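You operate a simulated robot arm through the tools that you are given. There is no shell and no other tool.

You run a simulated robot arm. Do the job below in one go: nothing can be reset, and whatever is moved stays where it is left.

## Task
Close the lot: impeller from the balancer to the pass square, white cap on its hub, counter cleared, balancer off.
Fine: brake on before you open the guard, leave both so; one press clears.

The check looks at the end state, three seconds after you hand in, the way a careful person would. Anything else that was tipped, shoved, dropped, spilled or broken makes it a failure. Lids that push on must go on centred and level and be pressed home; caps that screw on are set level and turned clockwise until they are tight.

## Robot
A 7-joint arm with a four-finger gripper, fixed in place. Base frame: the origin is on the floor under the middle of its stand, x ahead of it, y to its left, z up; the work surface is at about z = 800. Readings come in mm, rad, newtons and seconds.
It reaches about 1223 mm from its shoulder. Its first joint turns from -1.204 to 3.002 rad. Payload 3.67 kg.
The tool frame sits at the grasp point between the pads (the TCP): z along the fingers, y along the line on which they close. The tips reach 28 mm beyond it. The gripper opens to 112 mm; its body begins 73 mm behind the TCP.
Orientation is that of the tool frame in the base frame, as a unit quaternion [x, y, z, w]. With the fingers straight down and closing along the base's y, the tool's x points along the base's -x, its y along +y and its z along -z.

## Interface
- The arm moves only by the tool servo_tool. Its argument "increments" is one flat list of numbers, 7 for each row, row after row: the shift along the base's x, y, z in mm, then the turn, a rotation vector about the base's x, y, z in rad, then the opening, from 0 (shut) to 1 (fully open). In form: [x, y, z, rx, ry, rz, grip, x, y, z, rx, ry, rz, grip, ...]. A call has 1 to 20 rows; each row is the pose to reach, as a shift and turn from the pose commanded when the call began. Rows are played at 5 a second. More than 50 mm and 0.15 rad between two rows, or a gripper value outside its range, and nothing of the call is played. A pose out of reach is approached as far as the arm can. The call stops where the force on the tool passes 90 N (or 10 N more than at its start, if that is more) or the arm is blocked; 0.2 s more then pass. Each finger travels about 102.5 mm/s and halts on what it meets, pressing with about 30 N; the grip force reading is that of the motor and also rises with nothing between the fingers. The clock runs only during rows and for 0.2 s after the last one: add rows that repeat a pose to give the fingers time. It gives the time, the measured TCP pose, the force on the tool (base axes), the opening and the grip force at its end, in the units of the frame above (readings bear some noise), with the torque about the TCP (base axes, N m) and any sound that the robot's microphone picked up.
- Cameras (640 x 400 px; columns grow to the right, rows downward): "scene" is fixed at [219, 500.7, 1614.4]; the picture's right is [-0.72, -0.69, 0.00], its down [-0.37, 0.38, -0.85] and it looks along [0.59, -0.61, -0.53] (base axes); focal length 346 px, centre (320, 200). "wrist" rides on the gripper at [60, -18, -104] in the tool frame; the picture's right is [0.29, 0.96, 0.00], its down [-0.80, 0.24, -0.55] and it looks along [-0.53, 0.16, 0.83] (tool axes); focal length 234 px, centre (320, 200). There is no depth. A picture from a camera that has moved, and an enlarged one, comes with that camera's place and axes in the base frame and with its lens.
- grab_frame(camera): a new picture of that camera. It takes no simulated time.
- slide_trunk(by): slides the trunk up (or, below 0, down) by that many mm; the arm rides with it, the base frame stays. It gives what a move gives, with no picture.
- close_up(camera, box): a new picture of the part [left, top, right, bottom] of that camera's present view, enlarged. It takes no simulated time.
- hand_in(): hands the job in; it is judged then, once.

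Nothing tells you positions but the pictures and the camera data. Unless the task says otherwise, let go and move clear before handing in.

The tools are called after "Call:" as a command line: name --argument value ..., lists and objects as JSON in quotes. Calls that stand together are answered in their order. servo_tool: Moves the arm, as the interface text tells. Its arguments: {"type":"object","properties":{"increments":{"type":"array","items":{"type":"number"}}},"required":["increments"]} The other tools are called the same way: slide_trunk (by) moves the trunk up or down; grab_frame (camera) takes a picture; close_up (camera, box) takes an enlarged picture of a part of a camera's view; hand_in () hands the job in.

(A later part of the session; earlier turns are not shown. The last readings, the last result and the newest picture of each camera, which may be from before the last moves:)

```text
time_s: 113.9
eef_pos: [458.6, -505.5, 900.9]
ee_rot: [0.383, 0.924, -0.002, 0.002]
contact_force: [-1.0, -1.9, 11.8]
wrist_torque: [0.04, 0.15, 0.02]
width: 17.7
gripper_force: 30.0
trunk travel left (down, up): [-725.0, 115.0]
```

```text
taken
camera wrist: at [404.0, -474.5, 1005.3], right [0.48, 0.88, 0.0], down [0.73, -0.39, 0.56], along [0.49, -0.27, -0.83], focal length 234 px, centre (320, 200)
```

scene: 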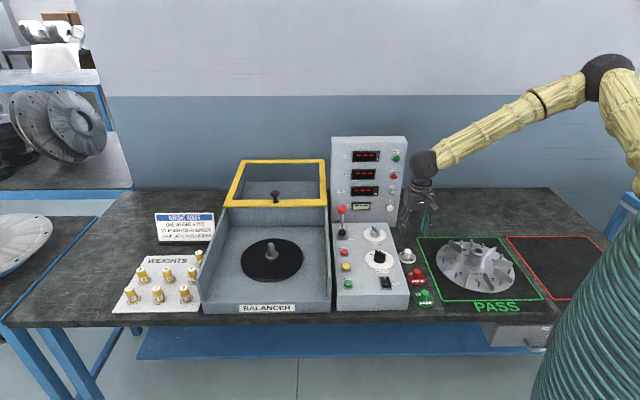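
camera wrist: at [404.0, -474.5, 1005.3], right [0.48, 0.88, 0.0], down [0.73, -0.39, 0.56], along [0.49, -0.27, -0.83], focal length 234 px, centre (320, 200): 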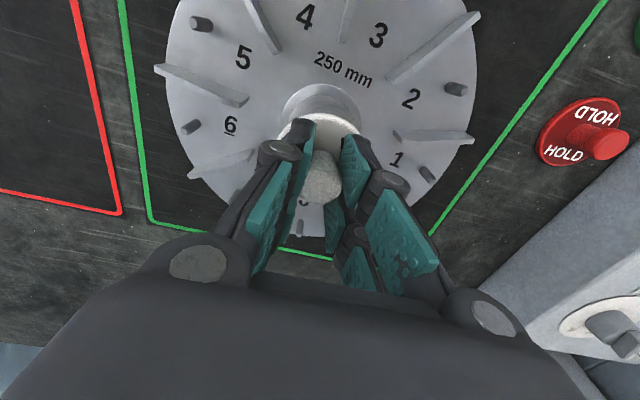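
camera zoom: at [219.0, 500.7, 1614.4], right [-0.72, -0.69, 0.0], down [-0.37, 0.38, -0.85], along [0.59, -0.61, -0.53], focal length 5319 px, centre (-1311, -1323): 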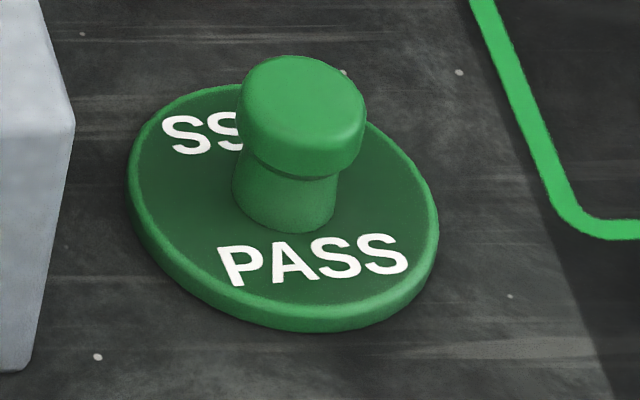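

The caps look flat-bottomed with a slightly rounded rim, simply resting on the table. To get a definitive centring reading, I'll ease the load, release the cap here, and view it from exactly the same overhead pose as my earlier bore picture.

Call:
servo_tool --increments '[0, 0, 1.2, 0, 0, 0, 0, 0, 0, 1.2, 0, 0, 0, 0.2, 0, 0, 1.2, 0, 0, 0, 0.3, 0, 0, 1.2, 0, 0, 0, 0.4, 0, 0, 8, 0, 0, 0, 0.4, 0, 0, 30, 0, 0, 0, 0.4, 0, 0, 49, 0, 0, 0, 0.4, 20, -11, 49, 0, 0, 0, 0.4, 40, -22, 49, 0, 0, 0, 0.4, 53.8, -30.45, 49, 0, 0, 0, 0.4, 53.8, -30.45, 49, 0, 0, 0, 0.4, 53.8, -30.45, 49, 0, 0, 0, 0.4]'

Call:
close_up --camera "wrist" --box '[260, 0, 400, 100]'

Call:
close_up --camera "scene" --box '[464, 234, 492, 260]'

```text
time_s: 116.5
eef_pos: [513.1, -535.6, 949.4]
ee_rot: [0.383, 0.924, 0.0, 0.001]
contact_force: [0.1, -0.2, 0.4]
wrist_torque: [-0.02, 0.0, 0.03]
width: 44.8
gripper_force: 0.1
trunk travel left (down, up): [-725.0, 115.0]
```

```text
4.00 times, centred on (330, 50) of wrist
camera zoom: at [458.5, -505.2, 1053.1], right [0.48, 0.88, 0.0], down [0.73, -0.39, 0.56], along [0.49, -0.26, -0.83], focal length 937 px, centre (280, 800)
```

zoom: 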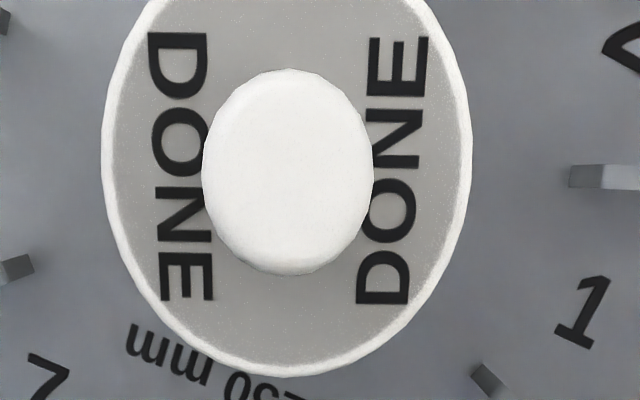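

```text
15.38 times, centred on (478, 247) of scene
camera zoom: at [219.0, 500.7, 1614.4], right [-0.72, -0.69, 0.0], down [-0.37, 0.38, -0.85], along [0.59, -0.61, -0.53], focal length 5319 px, centre (-2111, -523)
```

zoom: 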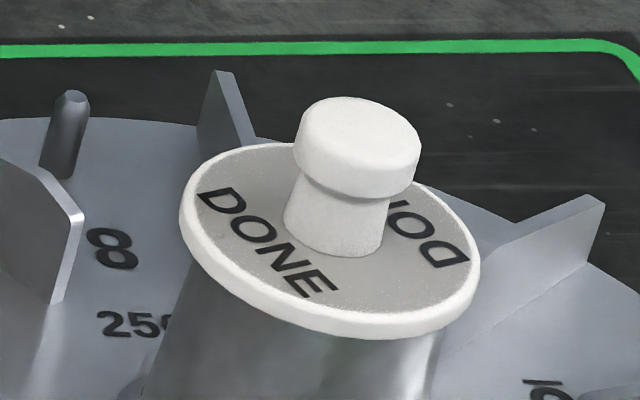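

Comparing with the earlier bore picture, the cap is now about 2.2 mm too deep and nearly right sideways, and the scene view agrees. That gives a firm mapping for dead centre, so I'll re-grip here, lift, and shift by (-1.4,+1.85).

Call:
servo_tool --increments '[-20, 11, 0, 0, 0, 0, 0.4, -40, 22, 0, 0, 0, 0, 0.4, -53.8, 30.45, 0, 0, 0, 0, 0.4, -53.8, 30.45, -20, 0, 0, 0, 0.4, -53.8, 30.45, -46, 0, 0, 0, 0.4, -53.8, 30.45, -46, 0, 0, 0, 0.3, -53.8, 30.45, -46, 0, 0, 0, 0.2, -53.8, 30.45, -46, 0, 0, 0, 0, -53.8, 30.45, -46, 0, 0, 0, 0]'

Call:
servo_tool --increments '[0, 0, 2, 0, 0, 0, 0, 0, 0, 4, 0, 0, 0, 0, -1.4, 1.85, 4, 0, 0, 0, 0, -1.4, 1.85, 4, 0, 0, 0, 0, -1.4, 1.85, 1.5, 0, 0, 0, 0, -1.4, 1.85, 0, 0, 0, 0, 0]'

Call:
close_up --camera "scene" --box '[464, 234, 492, 260]'

Call:
close_up --camera "wrist" --box '[270, 55, 380, 145]'

```text
time_s: 118.5
eef_pos: [458.8, -504.9, 902.7]
ee_rot: [0.384, 0.923, 0.0, 0.0]
contact_force: [0.3, 0.8, 1.2]
wrist_torque: [-0.02, -0.04, 0.02]
width: 18.4
gripper_force: 29.8
trunk travel left (down, up): [-725.0, 115.0]
```

```text
time_s: 119.9
eef_pos: [458.2, -502.0, 903.8]
ee_rot: [0.383, 0.924, 0.0, 0.0]
contact_force: [0.0, -0.1, -0.8]
wrist_torque: [-0.02, 0.02, -0.03]
width: 18.3
gripper_force: 30.0
trunk travel left (down, up): [-725.0, 115.0]
```

```text
15.38 times, centred on (478, 247) of scene
camera zoom: at [219.0, 500.7, 1614.4], right [-0.72, -0.69, 0.0], down [-0.37, 0.38, -0.85], along [0.59, -0.61, -0.53], focal length 5319 px, centre (-2111, -523)
```

zoom: 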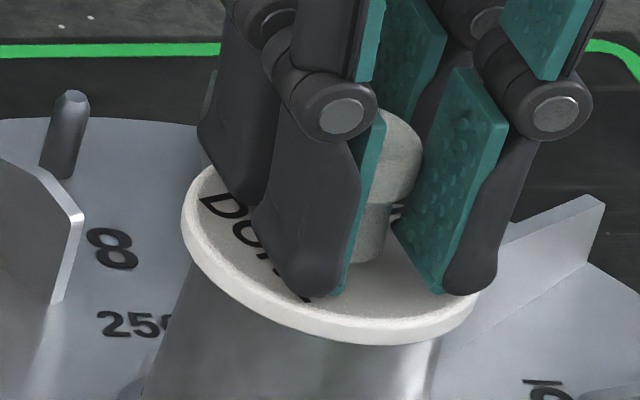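

```text
4.44 times, centred on (325, 100) of wrist
camera zoom: at [402.9, -472.4, 1007.5], right [0.48, 0.88, 0.0], down [0.73, -0.4, 0.56], along [0.49, -0.26, -0.83], focal length 1041 px, centre (298, 644)
```

zoom: 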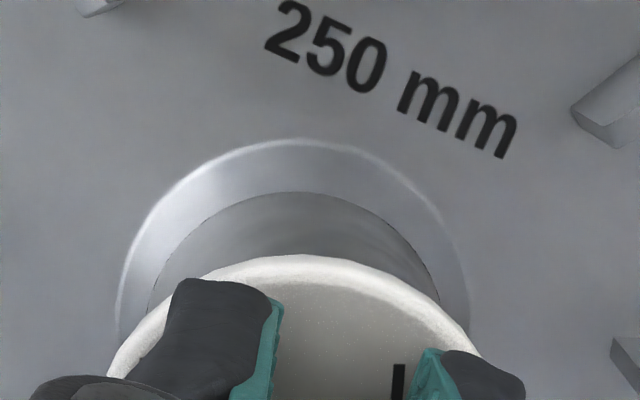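

The cap is held just above the hub and close to centre. As a quick low-risk check on whether this is a screw cap, I'll turn it back 57° in the air, touch it down lightly, and turn it clockwise to see whether it draws down.

Call:
servo_tool --increments '[0, 0, 2, 0, 0, 0.125, 0, 0, 0, 3, 0, 0, 0.25, 0, 0, 0, 3, 0, 0, 0.375, 0, 0, 0, 3, 0, 0, 0.5, 0, 0, 0, 3, 0, 0, 0.625, 0, 0, 0, 3, 0, 0, 0.75, 0, 0, 0, 3, 0, 0, 0.875, 0, 0, 0, 3, 0, 0, 1.0, 0, 0, 0, 1, 0, 0, 1.0, 0, 0, 0, -0.5, 0, 0, 1.0, 0]'

Call:
servo_tool --increments '[0, 0, -0.8, 0, 0, 0, 0]'

Call:
close_up --camera "scene" --box '[464, 234, 492, 260]'

```text
time_s: 122.1
eef_pos: [457.5, -501.8, 902.7]
ee_rot: [-0.107, 0.994, 0.0, 0.001]
contact_force: [0.0, -0.5, 0.2]
wrist_torque: [-0.04, -0.02, -0.01]
width: 18.2
gripper_force: 29.8
trunk travel left (down, up): [-725.0, 115.0]
```

```text
time_s: 122.5
eef_pos: [456.3, -502.3, 902.4]
ee_rot: [-0.106, 0.994, 0.0, 0.002]
contact_force: [-0.9, -1.2, 8.7]
wrist_torque: [0.06, 0.11, 0.03]
width: 18.2
gripper_force: 30.2
trunk travel left (down, up): [-725.0, 115.0]
```

```text
15.38 times, centred on (478, 247) of scene
camera zoom: at [219.0, 500.7, 1614.4], right [-0.72, -0.69, 0.0], down [-0.37, 0.38, -0.85], along [0.59, -0.61, -0.53], focal length 5319 px, centre (-2111, -523)
```

zoom: 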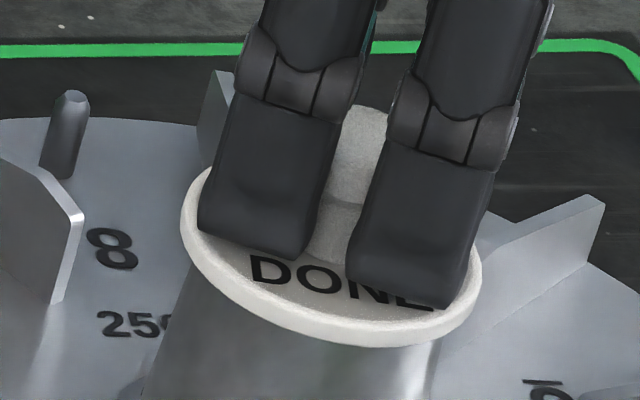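

Light contact at 8.7 N. Now I turn it clockwise through the same angle and watch for it drawing down.

Call:
servo_tool --increments '[0, 0, 0, 0, 0, -0.125, 0, 0, 0, 0, 0, 0, -0.25, 0, 0, 0, 0, 0, 0, -0.375, 0, 0, 0, 0, 0, 0, -0.5, 0]'

Call:
servo_tool --increments '[0, 0, 0, 0, 0, -0.125, 0, 0, 0, 0, 0, 0, -0.25, 0, 0, 0, 0, 0, 0, -0.375, 0, 0, 0, 0, 0, 0, -0.5, 0]'

Call:
close_up --camera "scene" --box '[464, 234, 492, 260]'

Call:
close_up --camera "wrist" --box '[270, 55, 380, 145]'

```text
time_s: 123.5
eef_pos: [457.8, -501.0, 902.0]
ee_rot: [0.145, 0.989, 0.0, 0.001]
contact_force: [1.2, 1.0, 9.7]
wrist_torque: [0.04, -0.05, 0.08]
width: 18.1
gripper_force: 30.1
trunk travel left (down, up): [-725.0, 115.0]
```

```text
time_s: 124.5
eef_pos: [456.9, -502.1, 902.7]
ee_rot: [0.385, 0.923, -0.001, 0.001]
contact_force: [-1.1, 1.5, 7.4]
wrist_torque: [0.0, -0.01, 0.05]
width: 18.1
gripper_force: 29.4
trunk travel left (down, up): [-725.0, 115.0]
```

```text
15.38 times, centred on (478, 247) of scene
camera zoom: at [219.0, 500.7, 1614.4], right [-0.72, -0.69, 0.0], down [-0.37, 0.38, -0.85], along [0.59, -0.61, -0.53], focal length 5319 px, centre (-2111, -523)
```

zoom: 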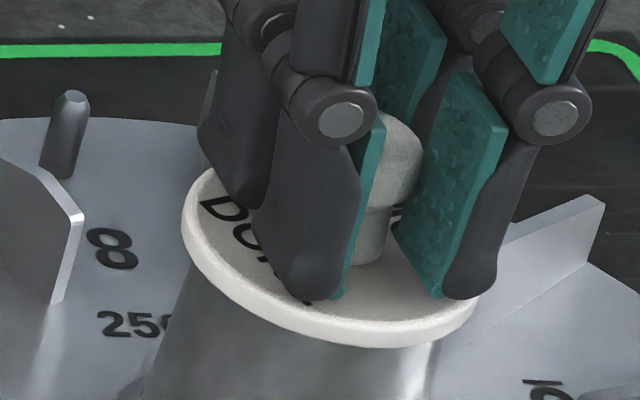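

```text
4.44 times, centred on (325, 100) of wrist
camera zoom: at [402.7, -472.2, 1006.6], right [0.48, 0.88, 0.0], down [0.73, -0.4, 0.56], along [0.49, -0.27, -0.83], focal length 1041 px, centre (298, 644)
```

zoom: 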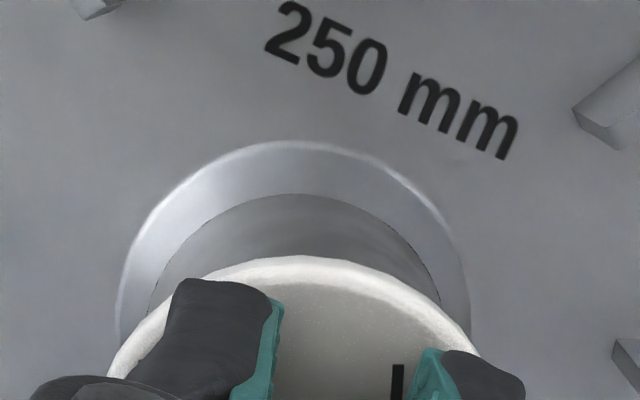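

No draw-down and no thread torque, so it isn't a screw cap; it simply seats on the hub face. I'll nudge it 0.4 mm right, set it down, release gently, and check from above again.

Call:
servo_tool --increments '[0, 0, 2, 0, 0, 0, 0, -0.3, -0.3, 3, 0, 0, 0, 0, -0.3, -0.3, 1.5, 0, 0, 0, 0, -0.3, -0.3, 0.3, 0, 0, 0, 0, -0.3, -0.3, 0.3, 0, 0, 0, 0]'

Call:
servo_tool --increments '[0, 0, 0.3, 0, 0, 0, 0.2, 0, 0, 0.5, 0, 0, 0, 0.3, 0, 0, 0.5, 0, 0, 0, 0.4, 0, 0, 8, 0, 0, 0, 0.4, 0, 0, 30, 0, 0, 0, 0.4, 0, 0, 47, 0, 0, 0, 0.4, 20, -11, 47, 0, 0, 0, 0.4, 40, -22, 47, 0, 0, 0, 0.4, 55.5, -32, 47, 0, 0, 0, 0.4, 55.5, -32, 47, 0, 0, 0, 0.4, 55.5, -32, 47, 0, 0, 0, 0.4]'

Call:
close_up --camera "wrist" --box '[260, 0, 400, 100]'

Call:
close_up --camera "scene" --box '[464, 234, 492, 260]'

```text
time_s: 125.7
eef_pos: [457.8, -502.0, 902.5]
ee_rot: [0.384, 0.923, -0.001, 0.001]
contact_force: [-0.2, 0.6, 2.3]
wrist_torque: [-0.01, -0.01, 0.02]
width: 18.2
gripper_force: 30.2
trunk travel left (down, up): [-725.0, 115.0]
```

```text
time_s: 128.1
eef_pos: [513.2, -534.9, 949.6]
ee_rot: [0.384, 0.924, -0.001, 0.0]
contact_force: [0.1, 0.1, -0.1]
wrist_torque: [0.01, 0.01, -0.01]
width: 44.7
gripper_force: 0.1
trunk travel left (down, up): [-725.0, 115.0]
```

```text
4.00 times, centred on (330, 50) of wrist
camera zoom: at [458.2, -505.0, 1053.3], right [0.48, 0.88, 0.0], down [0.73, -0.39, 0.56], along [0.49, -0.26, -0.83], focal length 937 px, centre (280, 800)
```

zoom: 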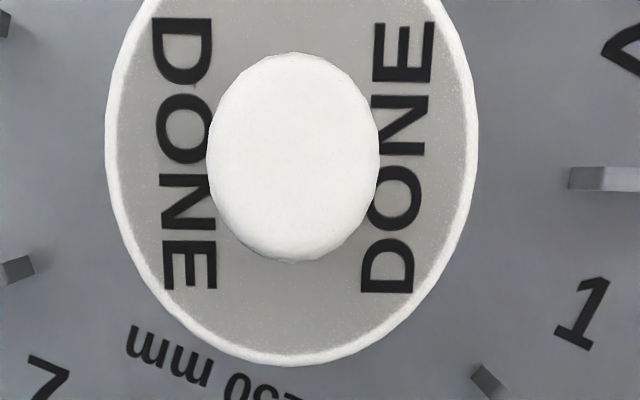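

```text
15.38 times, centred on (478, 247) of scene
camera zoom: at [219.0, 500.7, 1614.4], right [-0.72, -0.69, 0.0], down [-0.37, 0.38, -0.85], along [0.59, -0.61, -0.53], focal length 5319 px, centre (-2111, -523)
```

zoom: 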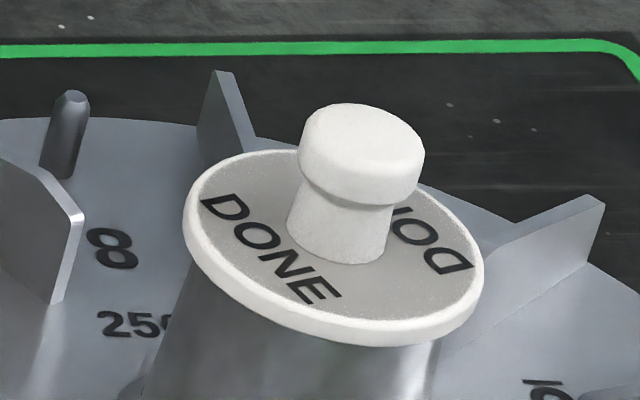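

From above and from the scene view, the cap is now concentric with the hub to within about 0.3 mm. I'll close the fingers, come over the knob, and press straight down with moderate force, compensating for the arm's sideways drift.

Call:
servo_tool --increments '[-10, 6, 0, 0, 0, 0, 0.2, -30, 17, 5, 0, 0, 0, 0, -55.5, 32, 5, 0, 0, 0, 0, -55.5, 32, 5, 0, 0, 0, 0, -55.5, 32, -8, 0, 0, 0, 0, -55.5, 32, -16, 0, 0, 0, 0]'

Call:
close_up --camera "scene" --box '[460, 220, 496, 260]'

Call:
close_up --camera "wrist" --box '[250, 60, 390, 200]'

```text
time_s: 129.5
eef_pos: [457.2, -502.7, 933.5]
ee_rot: [0.383, 0.924, 0.0, 0.001]
contact_force: [-0.6, -0.6, 0.3]
wrist_torque: [0.08, 0.01, 0.02]
width: 0.0
gripper_force: 29.5
trunk travel left (down, up): [-725.0, 115.0]
```

```text
10.00 times, centred on (478, 240) of scene
camera zoom: at [219.0, 500.7, 1614.4], right [-0.72, -0.69, 0.0], down [-0.37, 0.38, -0.85], along [0.59, -0.61, -0.53], focal length 3457 px, centre (-1260, -200)
```

zoom: 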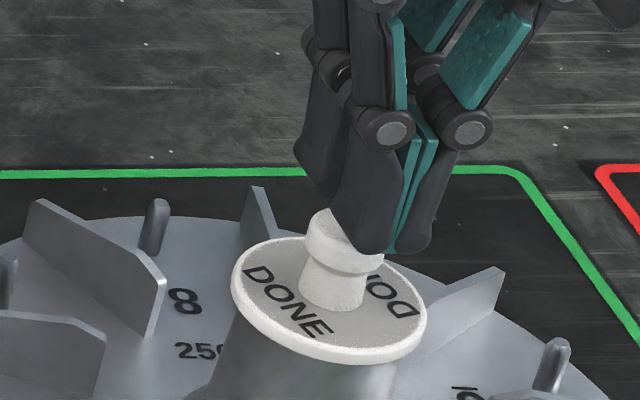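

```text
2.86 times, centred on (320, 130) of wrist
camera zoom: at [402.9, -473.2, 1037.5], right [0.48, 0.88, 0.0], down [0.73, -0.39, 0.56], along [0.49, -0.27, -0.83], focal length 669 px, centre (320, 400)
```

zoom: 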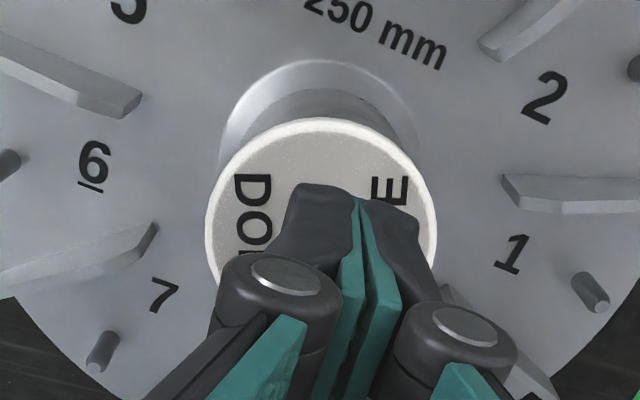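

The closed fingertips are over the knob. I'll lower to contact and press gently in small steps.

Call:
servo_tool --increments '[0, 0, -1, 0, 0, 0, 0, 0, 0, -2, 0, 0, 0, 0, 0, 0, -3, 0, 0, 0, 0]'

Call:
servo_tool --increments '[0, 0, -1, 0, 0, 0, 0, 0, 0, -2, 0, 0, 0, 0]'

Call:
close_up --camera "scene" --box '[464, 230, 492, 260]'

```text
time_s: 130.3
eef_pos: [456.9, -502.6, 930.3]
ee_rot: [0.384, 0.923, -0.001, 0.001]
contact_force: [-0.1, -0.6, -0.2]
wrist_torque: [0.04, 0.0, 0.0]
width: 0.0
gripper_force: 30.2
trunk travel left (down, up): [-725.0, 115.0]
```

```text
time_s: 130.9
eef_pos: [457.2, -502.3, 927.6]
ee_rot: [0.383, 0.924, 0.0, 0.001]
contact_force: [0.0, -0.3, 0.2]
wrist_torque: [0.0, -0.03, -0.02]
width: 0.0
gripper_force: 29.9
trunk travel left (down, up): [-725.0, 115.0]
```

```text
13.33 times, centred on (478, 245) of scene
camera zoom: at [219.0, 500.7, 1614.4], right [-0.72, -0.69, 0.0], down [-0.37, 0.38, -0.85], along [0.59, -0.61, -0.53], focal length 4609 px, centre (-1787, -400)
```

zoom: 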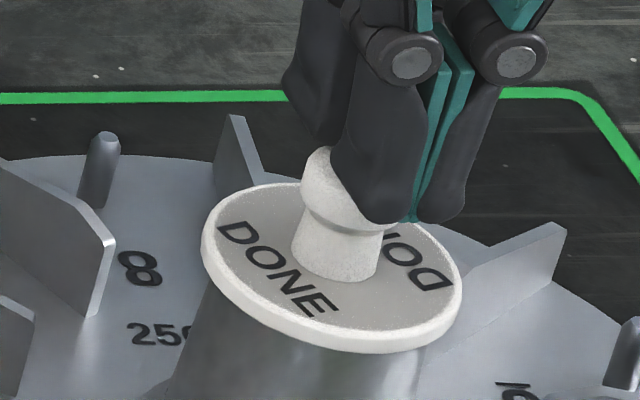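

No contact yet; the knob top is a bit lower than I assumed. I'll continue down in small steps.

Call:
servo_tool --increments '[0, 0, -2, 0, 0, 0, 0, 0, 0, -4, 0, 0, 0, 0]'

Call:
servo_tool --increments '[0, 0, -1, 0, 0, 0, 0, 0, 0, -2, 0, 0, 0, 0]'

Call:
servo_tool --increments '[0, 0, -1, 0, 0, 0, 0]'

Call:
close_up --camera "scene" --box '[464, 230, 492, 260]'

```text
time_s: 131.5
eef_pos: [458.6, -502.6, 923.6]
ee_rot: [0.383, 0.924, -0.001, 0.002]
contact_force: [-0.3, -2.0, 9.0]
wrist_torque: [-0.01, 0.02, 0.0]
width: 6.1
gripper_force: 29.7
trunk travel left (down, up): [-725.0, 115.0]
```

```text
time_s: 132.1
eef_pos: [456.9, -501.5, 924.2]
ee_rot: [0.383, 0.924, -0.002, 0.003]
contact_force: [2.8, -8.6, 37.1]
wrist_torque: [-0.18, -0.05, 0.0]
width: 5.9
gripper_force: 30.0
trunk travel left (down, up): [-725.0, 115.0]
```

```text
time_s: 132.5
eef_pos: [456.8, -502.5, 923.5]
ee_rot: [0.383, 0.924, -0.001, 0.003]
contact_force: [5.1, -13.1, 57.6]
wrist_torque: [-0.34, -0.1, -0.01]
width: 5.9
gripper_force: 29.9
trunk travel left (down, up): [-725.0, 115.0]
```

```text
13.33 times, centred on (478, 245) of scene
camera zoom: at [219.0, 500.7, 1614.4], right [-0.72, -0.69, 0.0], down [-0.37, 0.38, -0.85], along [0.59, -0.61, -0.53], focal length 4609 px, centre (-1787, -400)
```

zoom: 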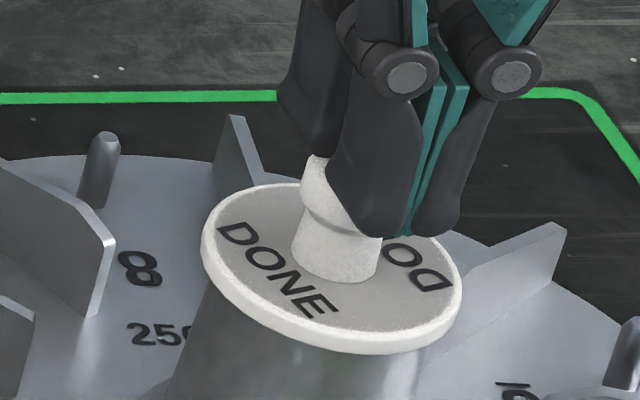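

At 58 N the cap hasn't moved at all, so it's hard home on the hub face. I'll unload slowly and straight up, then check it hasn't shifted.

Call:
servo_tool --increments '[0, 0, 0.5, 0, 0, 0, 0, 0, -0.2, 1, 0, 0, 0, 0, 0.1, -0.4, 1.5, 0, 0, 0, 0, 0.1, -0.6, 2, 0, 0, 0, 0, 0.1, -0.8, 2.5, 0, 0, 0, 0, 0.1, -0.8, 3, 0, 0, 0, 0, 0.1, -0.6, 3.5, 0, 0, 0, 0, 0, -0.4, 4, 0, 0, 0, 0, 0, -0.2, 4.5, 0, 0, 0, 0, 0, 0, 5.5, 0, 0, 0, 0, 0, 0, 12, 0, 0, 0, 0, 0, 0, 30, 0, 0, 0, 0]'

Call:
close_up --camera "scene" --box '[464, 234, 492, 260]'

```text
time_s: 135.1
eef_pos: [457.2, -502.6, 951.5]
ee_rot: [0.384, 0.923, -0.001, 0.001]
contact_force: [0.1, -1.0, -0.2]
wrist_torque: [-0.01, 0.01, -0.02]
width: 0.2
gripper_force: 30.4
trunk travel left (down, up): [-725.0, 115.0]
```

```text
15.38 times, centred on (478, 247) of scene
camera zoom: at [219.0, 500.7, 1614.4], right [-0.72, -0.69, 0.0], down [-0.37, 0.38, -0.85], along [0.59, -0.61, -0.53], focal length 5319 px, centre (-2111, -523)
```

zoom: 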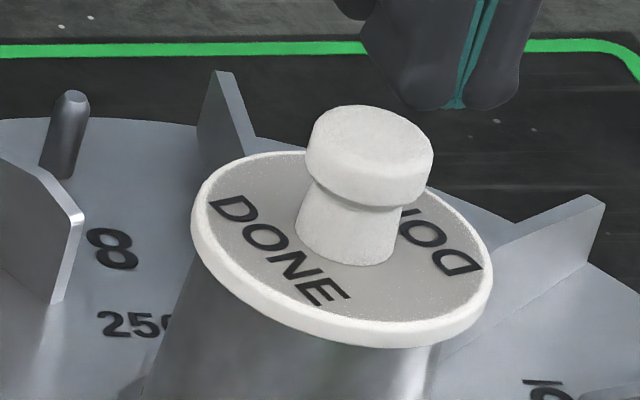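

The cap shifted about 1.8 mm to the right on unloading, and it slides freely, so pressing does nothing more: it just sits flat on the hub face. I'll grip it once more, return it to the proven centred position, and release it lightly without pressing again.

Call:
servo_tool --increments '[0, 0, 0, 0, 0, 0, 0.2, -1.3, -1.3, 0, 0, 0, 0, 0.4, -1.3, -1.3, 0, 0, 0, 0, 0.4, -1.3, -1.3, -20, 0, 0, 0, 0.4, -1.3, -1.3, -40, 0, 0, 0, 0.4, -1.3, -1.3, -48, 0, 0, 0, 0.4, -1.3, -1.3, -48, 0, 0, 0, 0.3, -1.3, -1.3, -48, 0, 0, 0, 0.2, -1.3, -1.3, -48, 0, 0, 0, 0, -1.3, -1.3, -48, 0, 0, 0, 0]'

Call:
servo_tool --increments '[0, 0, 2, 0, 0, 0, 0, 0, 0, 4, 0, 0, 0, 0, 1.3, 1.3, 4, 0, 0, 0, 0, 1.3, 1.3, 4, 0, 0, 0, 0, 1.3, 1.3, 1.5, 0, 0, 0, 0, 1.3, 1.3, 0, 0, 0, 0, 0]'

Call:
servo_tool --increments '[0, 0, -0.7, 0, 0, 0, 0]'

Call:
close_up --camera "scene" --box '[464, 234, 492, 260]'

Call:
close_up --camera "wrist" --box '[270, 55, 380, 145]'

```text
time_s: 137.3
eef_pos: [455.4, -504.2, 903.6]
ee_rot: [0.383, 0.924, 0.0, 0.0]
contact_force: [0.6, -0.1, -0.5]
wrist_torque: [0.01, -0.02, 0.01]
width: 18.4
gripper_force: 30.0
trunk travel left (down, up): [-725.0, 115.0]
```

```text
time_s: 138.7
eef_pos: [456.7, -502.5, 903.4]
ee_rot: [0.384, 0.924, 0.0, 0.001]
contact_force: [-0.2, -0.1, 0.4]
wrist_torque: [0.03, 0.01, 0.03]
width: 18.2
gripper_force: 29.7
trunk travel left (down, up): [-725.0, 115.0]
```

```text
time_s: 139.1
eef_pos: [456.8, -502.8, 901.7]
ee_rot: [0.383, 0.924, -0.001, 0.001]
contact_force: [0.1, -0.1, -0.8]
wrist_torque: [0.03, -0.02, -0.04]
width: 18.2
gripper_force: 29.9
trunk travel left (down, up): [-725.0, 115.0]
```

```text
15.38 times, centred on (478, 247) of scene
camera zoom: at [219.0, 500.7, 1614.4], right [-0.72, -0.69, 0.0], down [-0.37, 0.38, -0.85], along [0.59, -0.61, -0.53], focal length 5319 px, centre (-2111, -523)
```

zoom: 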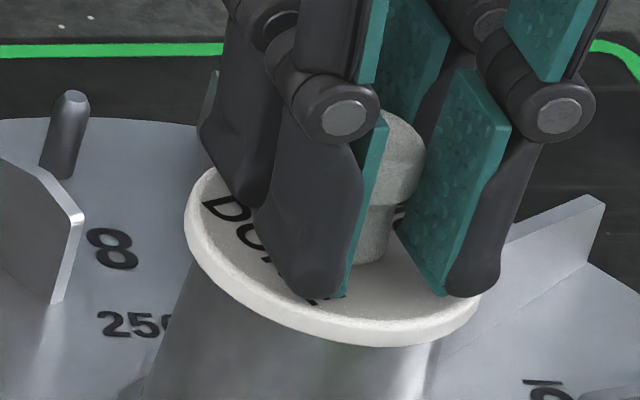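

```text
4.44 times, centred on (325, 100) of wrist
camera zoom: at [402.4, -473.0, 1006.9], right [0.48, 0.88, 0.0], down [0.73, -0.39, 0.56], along [0.49, -0.27, -0.83], focal length 1041 px, centre (298, 644)
```

zoom: 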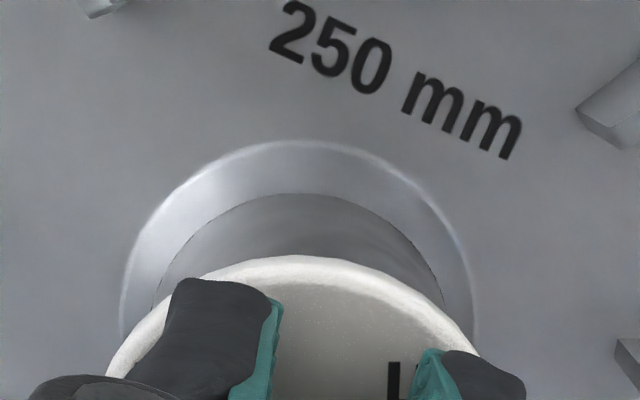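

At 0.7 mm below the previous resting height there's still no contact. I'll continue lowering in half-millimetre steps.

Call:
servo_tool --increments '[0, 0, -0.5, 0, 0, 0, 0]'

Call:
servo_tool --increments '[0, 0, -0.5, 0, 0, 0, 0]'

Call:
close_up --camera "scene" --box '[464, 234, 492, 260]'

```text
time_s: 139.5
eef_pos: [456.7, -502.6, 902.7]
ee_rot: [0.383, 0.924, -0.001, 0.001]
contact_force: [-0.9, -1.4, 5.0]
wrist_torque: [0.04, 0.05, 0.01]
width: 18.3
gripper_force: 29.5
trunk travel left (down, up): [-725.0, 115.0]
```

```text
time_s: 139.9
eef_pos: [457.9, -503.1, 902.1]
ee_rot: [0.384, 0.924, -0.001, 0.002]
contact_force: [-0.6, -2.3, 14.2]
wrist_torque: [0.07, 0.12, 0.02]
width: 18.4
gripper_force: 30.1
trunk travel left (down, up): [-725.0, 115.0]
```

```text
15.38 times, centred on (478, 247) of scene
camera zoom: at [219.0, 500.7, 1614.4], right [-0.72, -0.69, 0.0], down [-0.37, 0.38, -0.85], along [0.59, -0.61, -0.53], focal length 5319 px, centre (-2111, -523)
```

zoom: 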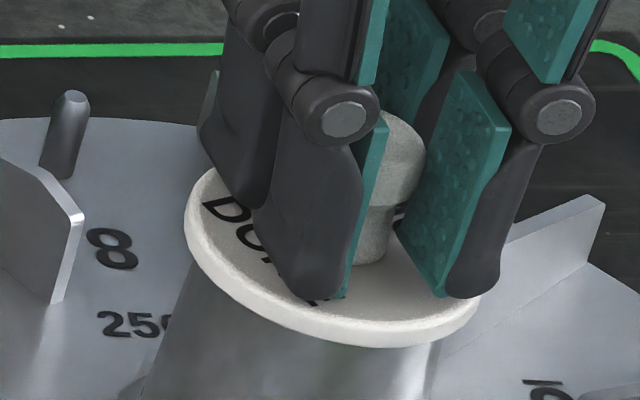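

It's in contact and centred, still at the face-to-face height. One last inexpensive check for a close-fitting spigot: a tiny circular wiggle under light pressure, looking for any drop.

Call:
servo_tool --increments '[0.6, 0, 0, 0, 0, 0, 0, 0.4, 0.4, 0, 0, 0, 0, 0, 0, 0.6, 0, 0, 0, 0, 0, -0.4, 0.4, 0, 0, 0, 0, 0, -0.6, 0, 0, 0, 0, 0, 0, -0.4, -0.4, 0, 0, 0, 0, 0, 0, -0.6, 0, 0, 0, 0, 0, 0.4, -0.4, 0, 0, 0, 0, 0, 0.6, 0, 0, 0, 0, 0, 0, 1.2, 0, 0, 0, 0, 0, 0, 0.85, 0.85, 0, 0, 0, 0, 0, 0, 1.2, 0, 0, 0, 0, 0, -0.85, 0.85, 0, 0, 0, 0, 0, -1.2, 0, 0, 0, 0, 0, 0, -0.85, -0.85, 0, 0, 0, 0, 0, 0, -1.2, 0, 0, 0, 0, 0, 0.85, -0.85, 0, 0, 0, 0, 0, 1.2, 0, 0, 0, 0, 0, 0, 0, 0, 0, 0, 0, 0, 0]'

Call:
close_up --camera "scene" --box '[464, 234, 492, 260]'

```text
time_s: 143.9
eef_pos: [456.9, -503.7, 901.2]
ee_rot: [0.384, 0.923, -0.001, 0.002]
contact_force: [-1.3, -0.2, 9.8]
wrist_torque: [-0.03, 0.04, -0.01]
width: 18.0
gripper_force: 29.8
trunk travel left (down, up): [-725.0, 115.0]
```

```text
15.38 times, centred on (478, 247) of scene
camera zoom: at [219.0, 500.7, 1614.4], right [-0.72, -0.69, 0.0], down [-0.37, 0.38, -0.85], along [0.59, -0.61, -0.53], focal length 5319 px, centre (-2111, -523)
```

zoom: 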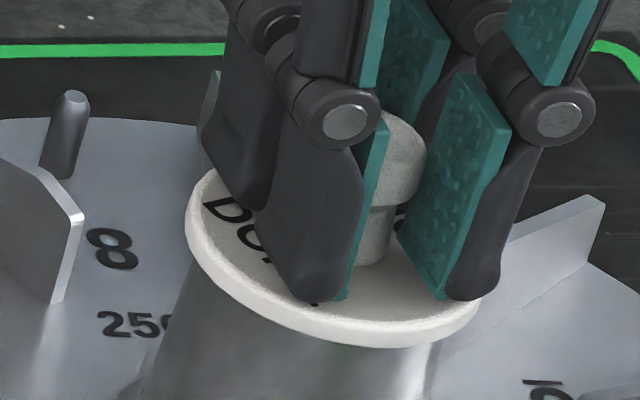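

No drop, so the cap is a plain cover that sits on the hub face. I'll ease off to near-zero force, release it, and do the final overhead check.

Call:
servo_tool --increments '[0, 0, 0.4, 0, 0, 0, 0, 0, 0, 0.8, 0, 0, 0, 0, 0, 0, 0.8, 0, 0, 0, 0]'

Call:
servo_tool --increments '[0, 0, 0, 0, 0, 0, 0.2, 0, 0, 0.3, 0, 0, 0, 0.3, 0, 0, 0.3, 0, 0, 0, 0.4, 0, 0, 8, 0, 0, 0, 0.4, 0, 0, 30, 0, 0, 0, 0.4, 0, 0, 46.9, 0, 0, 0, 0.4, 20, -11, 46.9, 0, 0, 0, 0.4, 40, -22, 46.9, 0, 0, 0, 0.4, 55.5, -32, 46.9, 0, 0, 0, 0.4, 55.5, -32, 46.9, 0, 0, 0, 0.4, 55.5, -32, 46.9, 0, 0, 0, 0.4]'

Call:
close_up --camera "wrist" --box '[260, 0, 400, 100]'

Call:
close_up --camera "scene" --box '[464, 234, 492, 260]'

```text
time_s: 144.7
eef_pos: [457.3, -502.1, 901.4]
ee_rot: [0.384, 0.923, -0.001, 0.001]
contact_force: [-0.1, -0.6, 0.1]
wrist_torque: [0.02, 0.0, -0.01]
width: 18.2
gripper_force: 30.6
trunk travel left (down, up): [-725.0, 115.0]
```

```text
time_s: 147.1
eef_pos: [512.8, -535.0, 948.5]
ee_rot: [0.383, 0.924, 0.0, 0.001]
contact_force: [-0.2, 0.2, -0.7]
wrist_torque: [-0.02, 0.02, 0.01]
width: 45.0
gripper_force: 0.0
trunk travel left (down, up): [-725.0, 115.0]
```

```text
4.00 times, centred on (330, 50) of wrist
camera zoom: at [458.3, -505.2, 1053.8], right [0.48, 0.88, 0.0], down [0.73, -0.39, 0.56], along [0.49, -0.26, -0.83], focal length 937 px, centre (280, 800)
```

zoom: 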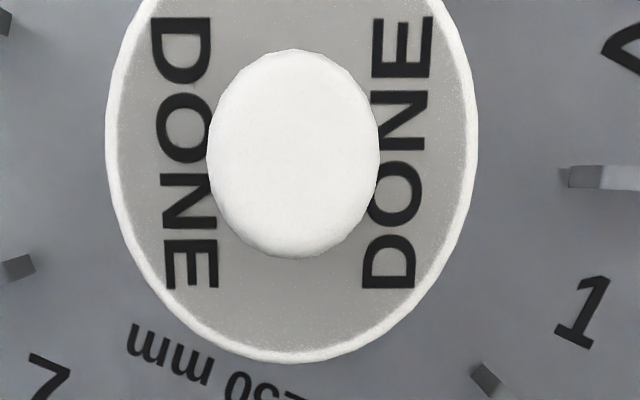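

```text
15.38 times, centred on (478, 247) of scene
camera zoom: at [219.0, 500.7, 1614.4], right [-0.72, -0.69, 0.0], down [-0.37, 0.38, -0.85], along [0.59, -0.61, -0.53], focal length 5319 px, centre (-2111, -523)
```

zoom: 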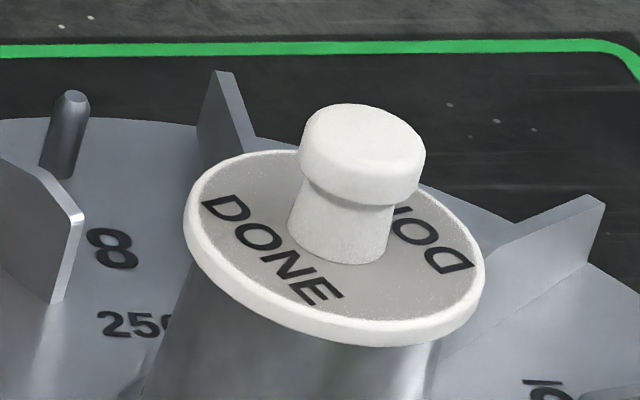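

The cap is back to within about 0.3 mm of the hub's centre. Before finishing I'd like to be certain there's no spigot underneath, so I'll pick it up once more and tilt it toward the scene camera to look at its underside.

Call:
servo_tool --increments '[-20, 11, 0, 0, 0, 0, 0.4, -40, 22, 0, 0, 0, 0, 0.4, -55.5, 32, 0, 0, 0, 0, 0.4, -55.5, 32, -20, 0, 0, 0, 0.4, -55.5, 32, -46, 0, 0, 0, 0.4, -55.5, 32, -46, 0, 0, 0, 0.3, -55.5, 32, -46, 0, 0, 0, 0.2, -55.5, 32, -46, 0, 0, 0, 0, -55.5, 32, -46, 0, 0, 0, 0, -55.5, 32, -40, 0, 0, 0, 0, -55.5, 32, -10, 0, 0, 0, 0, -55.5, 32, 35, 0, 0, 0, 0, -55.5, 32, 80, 0, 0, 0, 0, -40, 40, 125, 0, 0, 0, 0, -10, 60, 160, 0, 0, 0, 0, 20, 80, 190, 0, 0, 0, 0, 20, 80, 190, 0, 0, 0, 0]'

Call:
grab_frame --camera "scene"

```text
refused: row 15 steps farther than a row can; nothing moved
```

```text
taken
```

scene: 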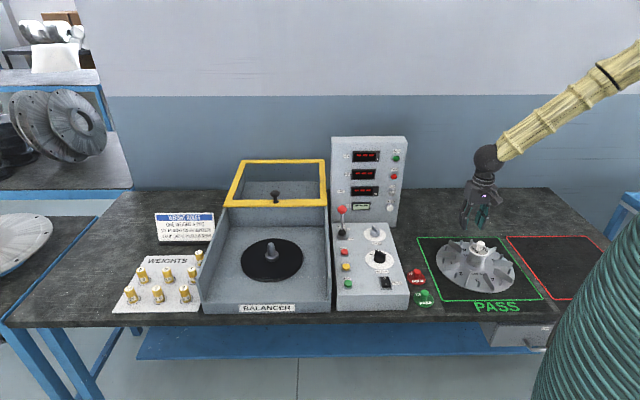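

The step was too large and nothing moved; the scene looks right. I'll redo the pickup with smaller steps.

Call:
servo_tool --increments '[-20, 11, 0, 0, 0, 0, 0.4, -40, 22, 0, 0, 0, 0, 0.4, -55.5, 32, 0, 0, 0, 0, 0.4, -55.5, 32, -20, 0, 0, 0, 0.4, -55.5, 32, -46, 0, 0, 0, 0.4, -55.5, 32, -46, 0, 0, 0, 0.3, -55.5, 32, -46, 0, 0, 0, 0.2, -55.5, 32, -46, 0, 0, 0, 0, -55.5, 32, -46, 0, 0, 0, 0, -55.5, 32, -40, 0, 0, 0, 0, -55.5, 32, -10, 0, 0, 0, 0, -55.5, 32, 30, 0, 0, 0, 0, -55.5, 32, 70, 0, 0, 0, 0, -40, 40, 105, 0, 0, 0, 0, -15, 55, 135, 0, 0, 0, 0, 5, 70, 165, 0, 0, 0, 0, 20, 80, 190, 0, 0, 0, 0, 20, 80, 190, 0, 0, 0, 0]'

Call:
servo_tool --increments '[0, 0, 0, 0.12, 0, 0, 0, 0, 0, 0, 0.24, 0, 0, 0, 0, 0, 0, 0.36, 0, 0, 0, 0, 0, 0, 0.48, 0, 0, 0]'

Call:
grab_frame --camera "scene"

```text
time_s: 150.9
eef_pos: [532.1, -456.8, 1138.0]
ee_rot: [0.383, 0.924, 0.0, 0.0]
contact_force: [-0.2, -0.9, 0.2]
wrist_torque: [0.0, 0.01, -0.03]
width: 18.1
gripper_force: 30.1
trunk travel left (down, up): [-725.0, 115.0]
```

```text
time_s: 151.9
eef_pos: [544.1, -459.5, 1129.3]
ee_rot: [0.373, 0.896, 0.221, -0.093]
contact_force: [0.7, 0.3, 0.2]
wrist_torque: [0.03, 0.03, 0.0]
width: 18.3
gripper_force: 29.9
out of reach, approached as far as the arm can: row 4
trunk travel left (down, up): [-725.0, 115.0]
```

```text
taken
```

scene: 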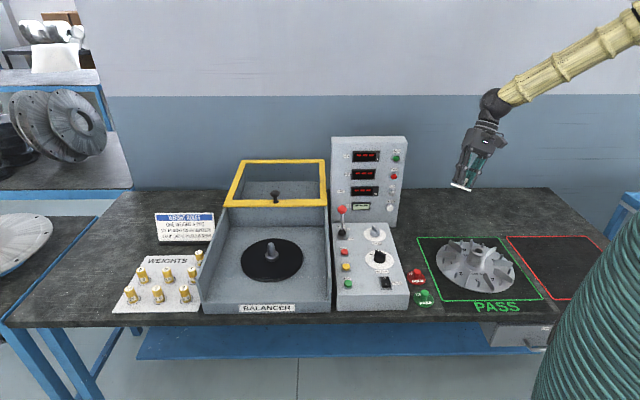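

The cap is tilted nearly edge-on to the scene camera. I'll zoom in on it.

Call:
close_up --camera "scene" --box '[442, 168, 482, 200]'

Call:
close_up --camera "scene" --box '[450, 174, 474, 196]'

Call:
close_up --camera "wrist" --box '[230, 80, 410, 240]'

```text
12.50 times, centred on (462, 184) of scene
camera zoom: at [219.0, 500.7, 1614.4], right [-0.72, -0.69, 0.0], down [-0.37, 0.38, -0.85], along [0.59, -0.61, -0.53], focal length 4321 px, centre (-1455, 400)
```

zoom: 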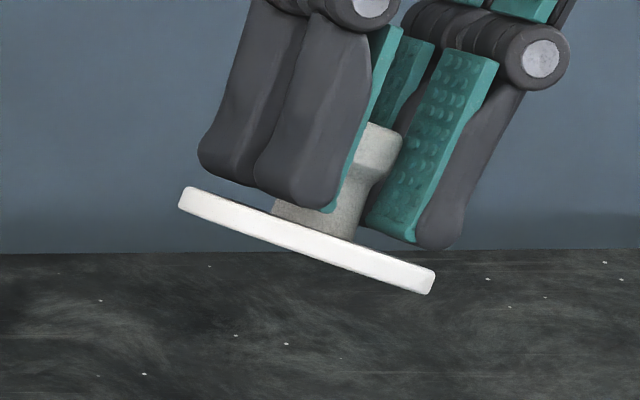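

```text
16.00 times, centred on (462, 185) of scene
camera zoom: at [219.0, 500.7, 1614.4], right [-0.72, -0.69, 0.0], down [-0.37, 0.38, -0.85], along [0.59, -0.61, -0.53], focal length 5531 px, centre (-1952, 440)
```

zoom: 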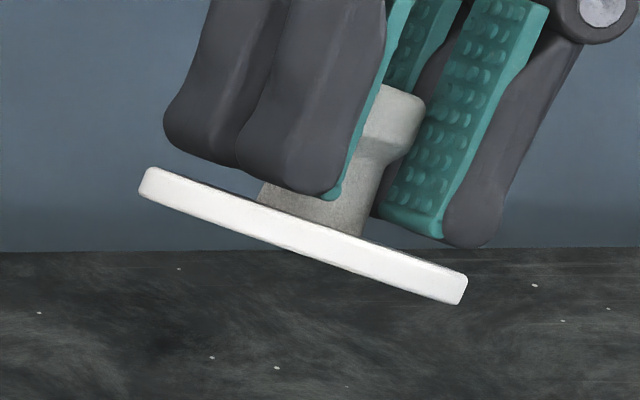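

```text
2.50 times, centred on (320, 160) of wrist
camera zoom: at [488.9, -481.5, 1235.8], right [0.48, 0.78, 0.41], down [0.73, -0.61, 0.3], along [0.49, 0.15, -0.86], focal length 585 px, centre (320, 300)
```

zoom: 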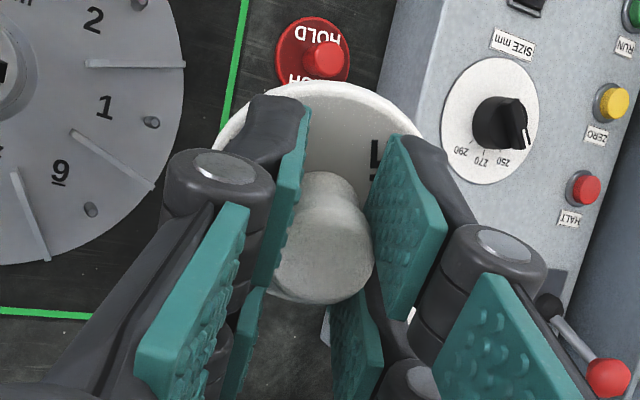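

Edge-on, the cap is clearly a plain flat disc with nothing projecting below. To rule out a recess in the underside as well, I'll raise it toward the camera's height so a little of the bottom face comes into view.

Call:
slide_trunk --by 110

Call:
servo_tool --increments '[10, -10, 25, 0, 0, 0, 0, 20, -20, 50, 0, 0, 0, 0, 30, -30, 80, 0, 0, 0, 0, 40, -40, 110, 0, 0, 0, 0, 40, -40, 110, 0, 0, 0, 0]'

Call:
grab_frame --camera "scene"

```text
time_s: 153.3
eef_pos: [543.1, -450.0, 1242.9]
ee_rot: [0.372, 0.898, 0.215, -0.091]
contact_force: [-0.6, 0.1, -0.1]
wrist_torque: [-0.01, 0.01, -0.02]
width: 18.2
gripper_force: 29.9
trunk travel left (down, up): [-835.0, 5.0]
```

```text
time_s: 154.5
eef_pos: [585.2, -495.9, 1300.4]
ee_rot: [0.372, 0.898, 0.215, -0.093]
contact_force: [-0.1, -0.3, -0.4]
wrist_torque: [0.02, -0.02, 0.01]
width: 18.2
gripper_force: 30.7
out of reach, approached as far as the arm can: row 1, 2, 3, 4, 5
trunk travel left (down, up): [-835.0, 5.0]
```

```text
taken
```

scene: 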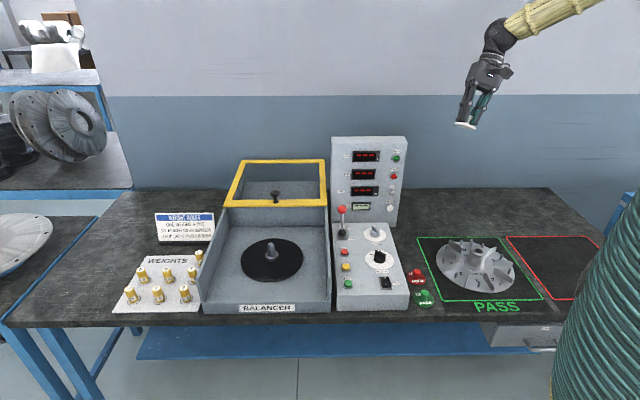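

Call:
close_up --camera "scene" --box '[452, 110, 480, 135]'

```text
16.00 times, centred on (466, 122) of scene
camera zoom: at [219.0, 500.7, 1614.4], right [-0.72, -0.69, 0.0], down [-0.37, 0.38, -0.85], along [0.59, -0.61, -0.53], focal length 5531 px, centre (-2016, 1440)
```

zoom: 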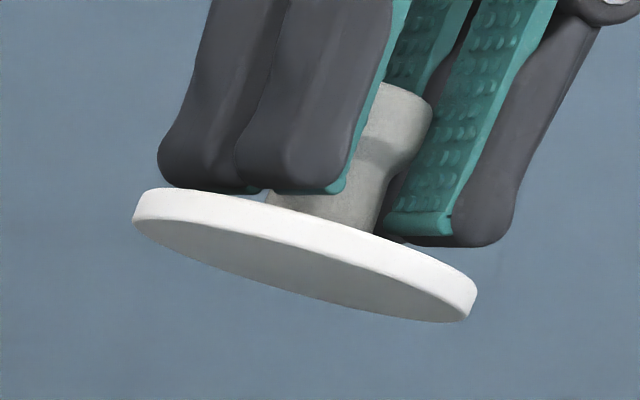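

The underside is now visible: it's completely flat, with no spigot or recess. So the cap simply sits centred on the hub; I'll bring the trunk back down, take out the tilt, and return over the hub.

Call:
slide_trunk --by -110

Call:
servo_tool --increments '[0, 0, 0, -0.12, 0, 0, 0, 0, 0, 0, -0.24, 0, 0, 0, 0, 0, 0, -0.36, -0.003, 0, 0, 0, 0, 0, -0.4728, -0.007, 0, 0, 0, 0, 0, -0.4728, -0.007, 0, 0, 0, 0, 0, -0.4728, -0.007, 0, 0]'

Call:
servo_tool --increments '[0, 0, 0, 0, 0, 0, 0, 0, 0, 0, 0, 0, 0, 0]'

```text
time_s: 155.9
eef_pos: [585.4, -496.6, 1190.5]
ee_rot: [0.372, 0.898, 0.217, -0.093]
contact_force: [-0.7, -0.8, 0.0]
wrist_torque: [-0.03, 0.0, -0.05]
width: 18.3
gripper_force: 29.8
trunk travel left (down, up): [-725.0, 115.0]
```

```text
time_s: 157.3
eef_pos: [586.3, -495.2, 1190.3]
ee_rot: [0.382, 0.924, 0.0, 0.0]
contact_force: [0.2, 0.6, -0.5]
wrist_torque: [-0.01, 0.0, 0.01]
width: 18.2
gripper_force: 29.5
trunk travel left (down, up): [-725.0, 115.0]
```

```text
time_s: 157.9
eef_pos: [585.2, -494.4, 1190.6]
ee_rot: [0.383, 0.924, 0.0, 0.001]
contact_force: [-0.3, 0.1, -0.7]
wrist_torque: [0.04, -0.04, 0.02]
width: 18.3
gripper_force: 30.2
trunk travel left (down, up): [-725.0, 115.0]
```

Vertical again and steady. I'll carry the cap back over the hub to just above it.

Call:
servo_tool --increments '[-25, -1.5, -40, 0, 0, 0, 0, -50, -3, -80, 0, 0, 0, 0, -75, -4.5, -120, 0, 0, 0, 0, -100, -6, -160, 0, 0, 0, 0, -120, -7, -200, 0, 0, 0, 0, -128.8, -7.7, -240, 0, 0, 0, 0, -128.8, -7.7, -270, 0, 0, 0, 0, -128.8, -7.7, -270, 0, 0, 0, 0, -128.8, -7.7, -270, 0, 0, 0, 0]'

Call:
servo_tool --increments '[0, 0, 0, 0, 0, 0, 0, 0, 0, 0, 0, 0, 0, 0]'

Call:
servo_tool --increments '[0, 0, 0, 0, 0, 0, 0, 0, 0, 0, 0, 0, 0, 0]'

Call:
close_up --camera "wrist" --box '[270, 55, 380, 145]'

Call:
close_up --camera "scene" --box '[464, 232, 492, 258]'

```text
time_s: 159.9
eef_pos: [457.2, -504.6, 920.7]
ee_rot: [0.383, 0.924, 0.002, 0.0]
contact_force: [-0.1, 0.3, -1.4]
wrist_torque: [0.0, -0.04, -0.03]
width: 18.3
gripper_force: 30.0
trunk travel left (down, up): [-725.0, 115.0]
```

```text
time_s: 160.5
eef_pos: [457.6, -505.2, 920.7]
ee_rot: [0.383, 0.924, 0.003, 0.0]
contact_force: [-0.9, -0.6, 0.1]
wrist_torque: [0.01, 0.0, -0.03]
width: 18.3
gripper_force: 30.0
trunk travel left (down, up): [-725.0, 115.0]
```

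```text
time_s: 161.1
eef_pos: [457.5, -502.6, 919.7]
ee_rot: [0.383, 0.924, 0.002, 0.0]
contact_force: [-0.3, 0.3, 0.1]
wrist_torque: [-0.03, -0.02, 0.0]
width: 18.3
gripper_force: 29.6
trunk travel left (down, up): [-725.0, 115.0]
```

```text
4.44 times, centred on (325, 100) of wrist
camera zoom: at [403.0, -474.2, 1024.7], right [0.47, 0.88, 0.0], down [0.73, -0.4, 0.55], along [0.49, -0.26, -0.83], focal length 1041 px, centre (298, 644)
```

zoom: 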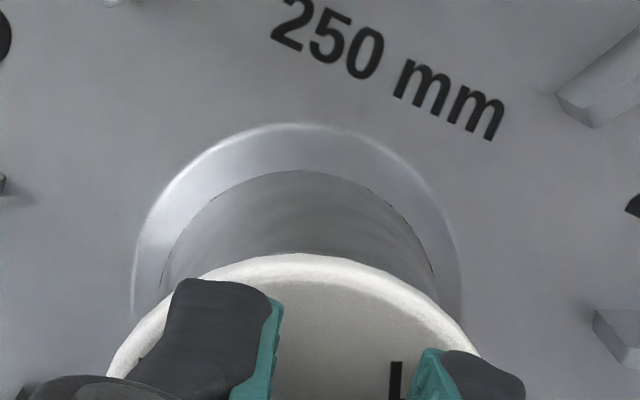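

```text
15.38 times, centred on (478, 245) of scene
camera zoom: at [219.0, 500.7, 1614.4], right [-0.72, -0.69, 0.0], down [-0.37, 0.38, -0.85], along [0.59, -0.61, -0.53], focal length 5319 px, centre (-2111, -492)
```

zoom: 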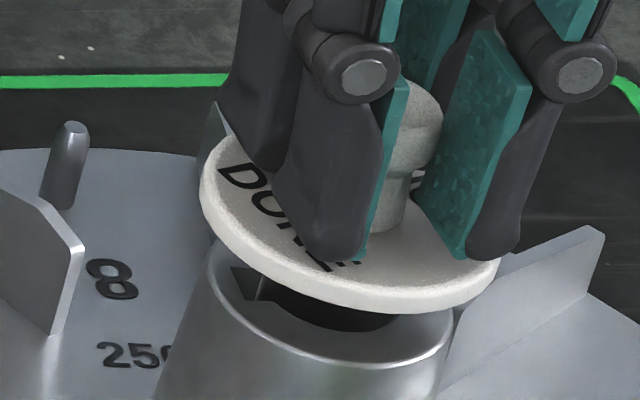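

Over the hub and close to centre. I'll lower to just above contact and compare with the earlier centred view.

Call:
servo_tool --increments '[0, 0, -8, 0, 0, 0, 0, 0, 0, -14, 0, 0, 0, 0, 0, 0, -17, 0, 0, 0, 0, 0, 0, -17, 0, 0, 0, 0]'

Call:
close_up --camera "wrist" --box '[270, 55, 380, 145]'

Call:
close_up --camera "scene" --box '[464, 234, 492, 260]'

```text
time_s: 162.1
eef_pos: [457.3, -504.0, 903.8]
ee_rot: [0.382, 0.924, 0.002, 0.001]
contact_force: [-0.6, 0.1, 5.3]
wrist_torque: [-0.12, -0.05, -0.01]
width: 18.1
gripper_force: 30.1
trunk travel left (down, up): [-725.0, 115.0]
```

```text
4.44 times, centred on (325, 100) of wrist
camera zoom: at [402.7, -474.2, 1007.9], right [0.47, 0.88, 0.0], down [0.73, -0.4, 0.55], along [0.49, -0.26, -0.83], focal length 1041 px, centre (298, 644)
```

zoom: 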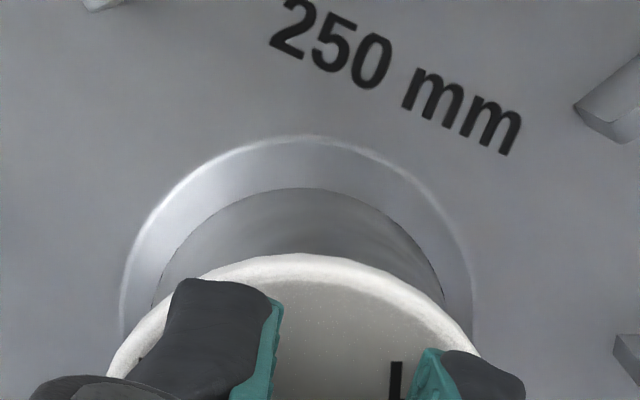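

```text
15.38 times, centred on (478, 247) of scene
camera zoom: at [219.0, 500.7, 1614.4], right [-0.72, -0.69, 0.0], down [-0.37, 0.38, -0.85], along [0.59, -0.61, -0.53], focal length 5319 px, centre (-2111, -523)
```

zoom: 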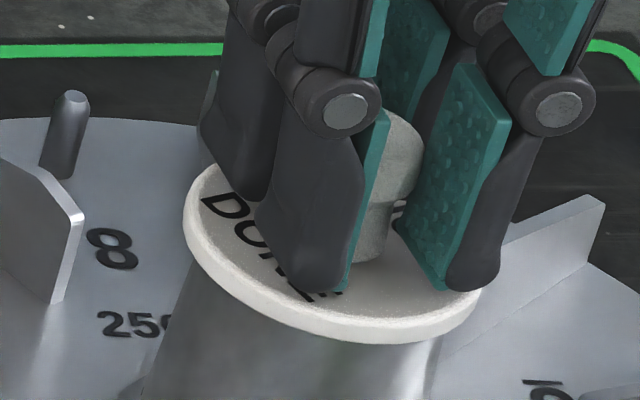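

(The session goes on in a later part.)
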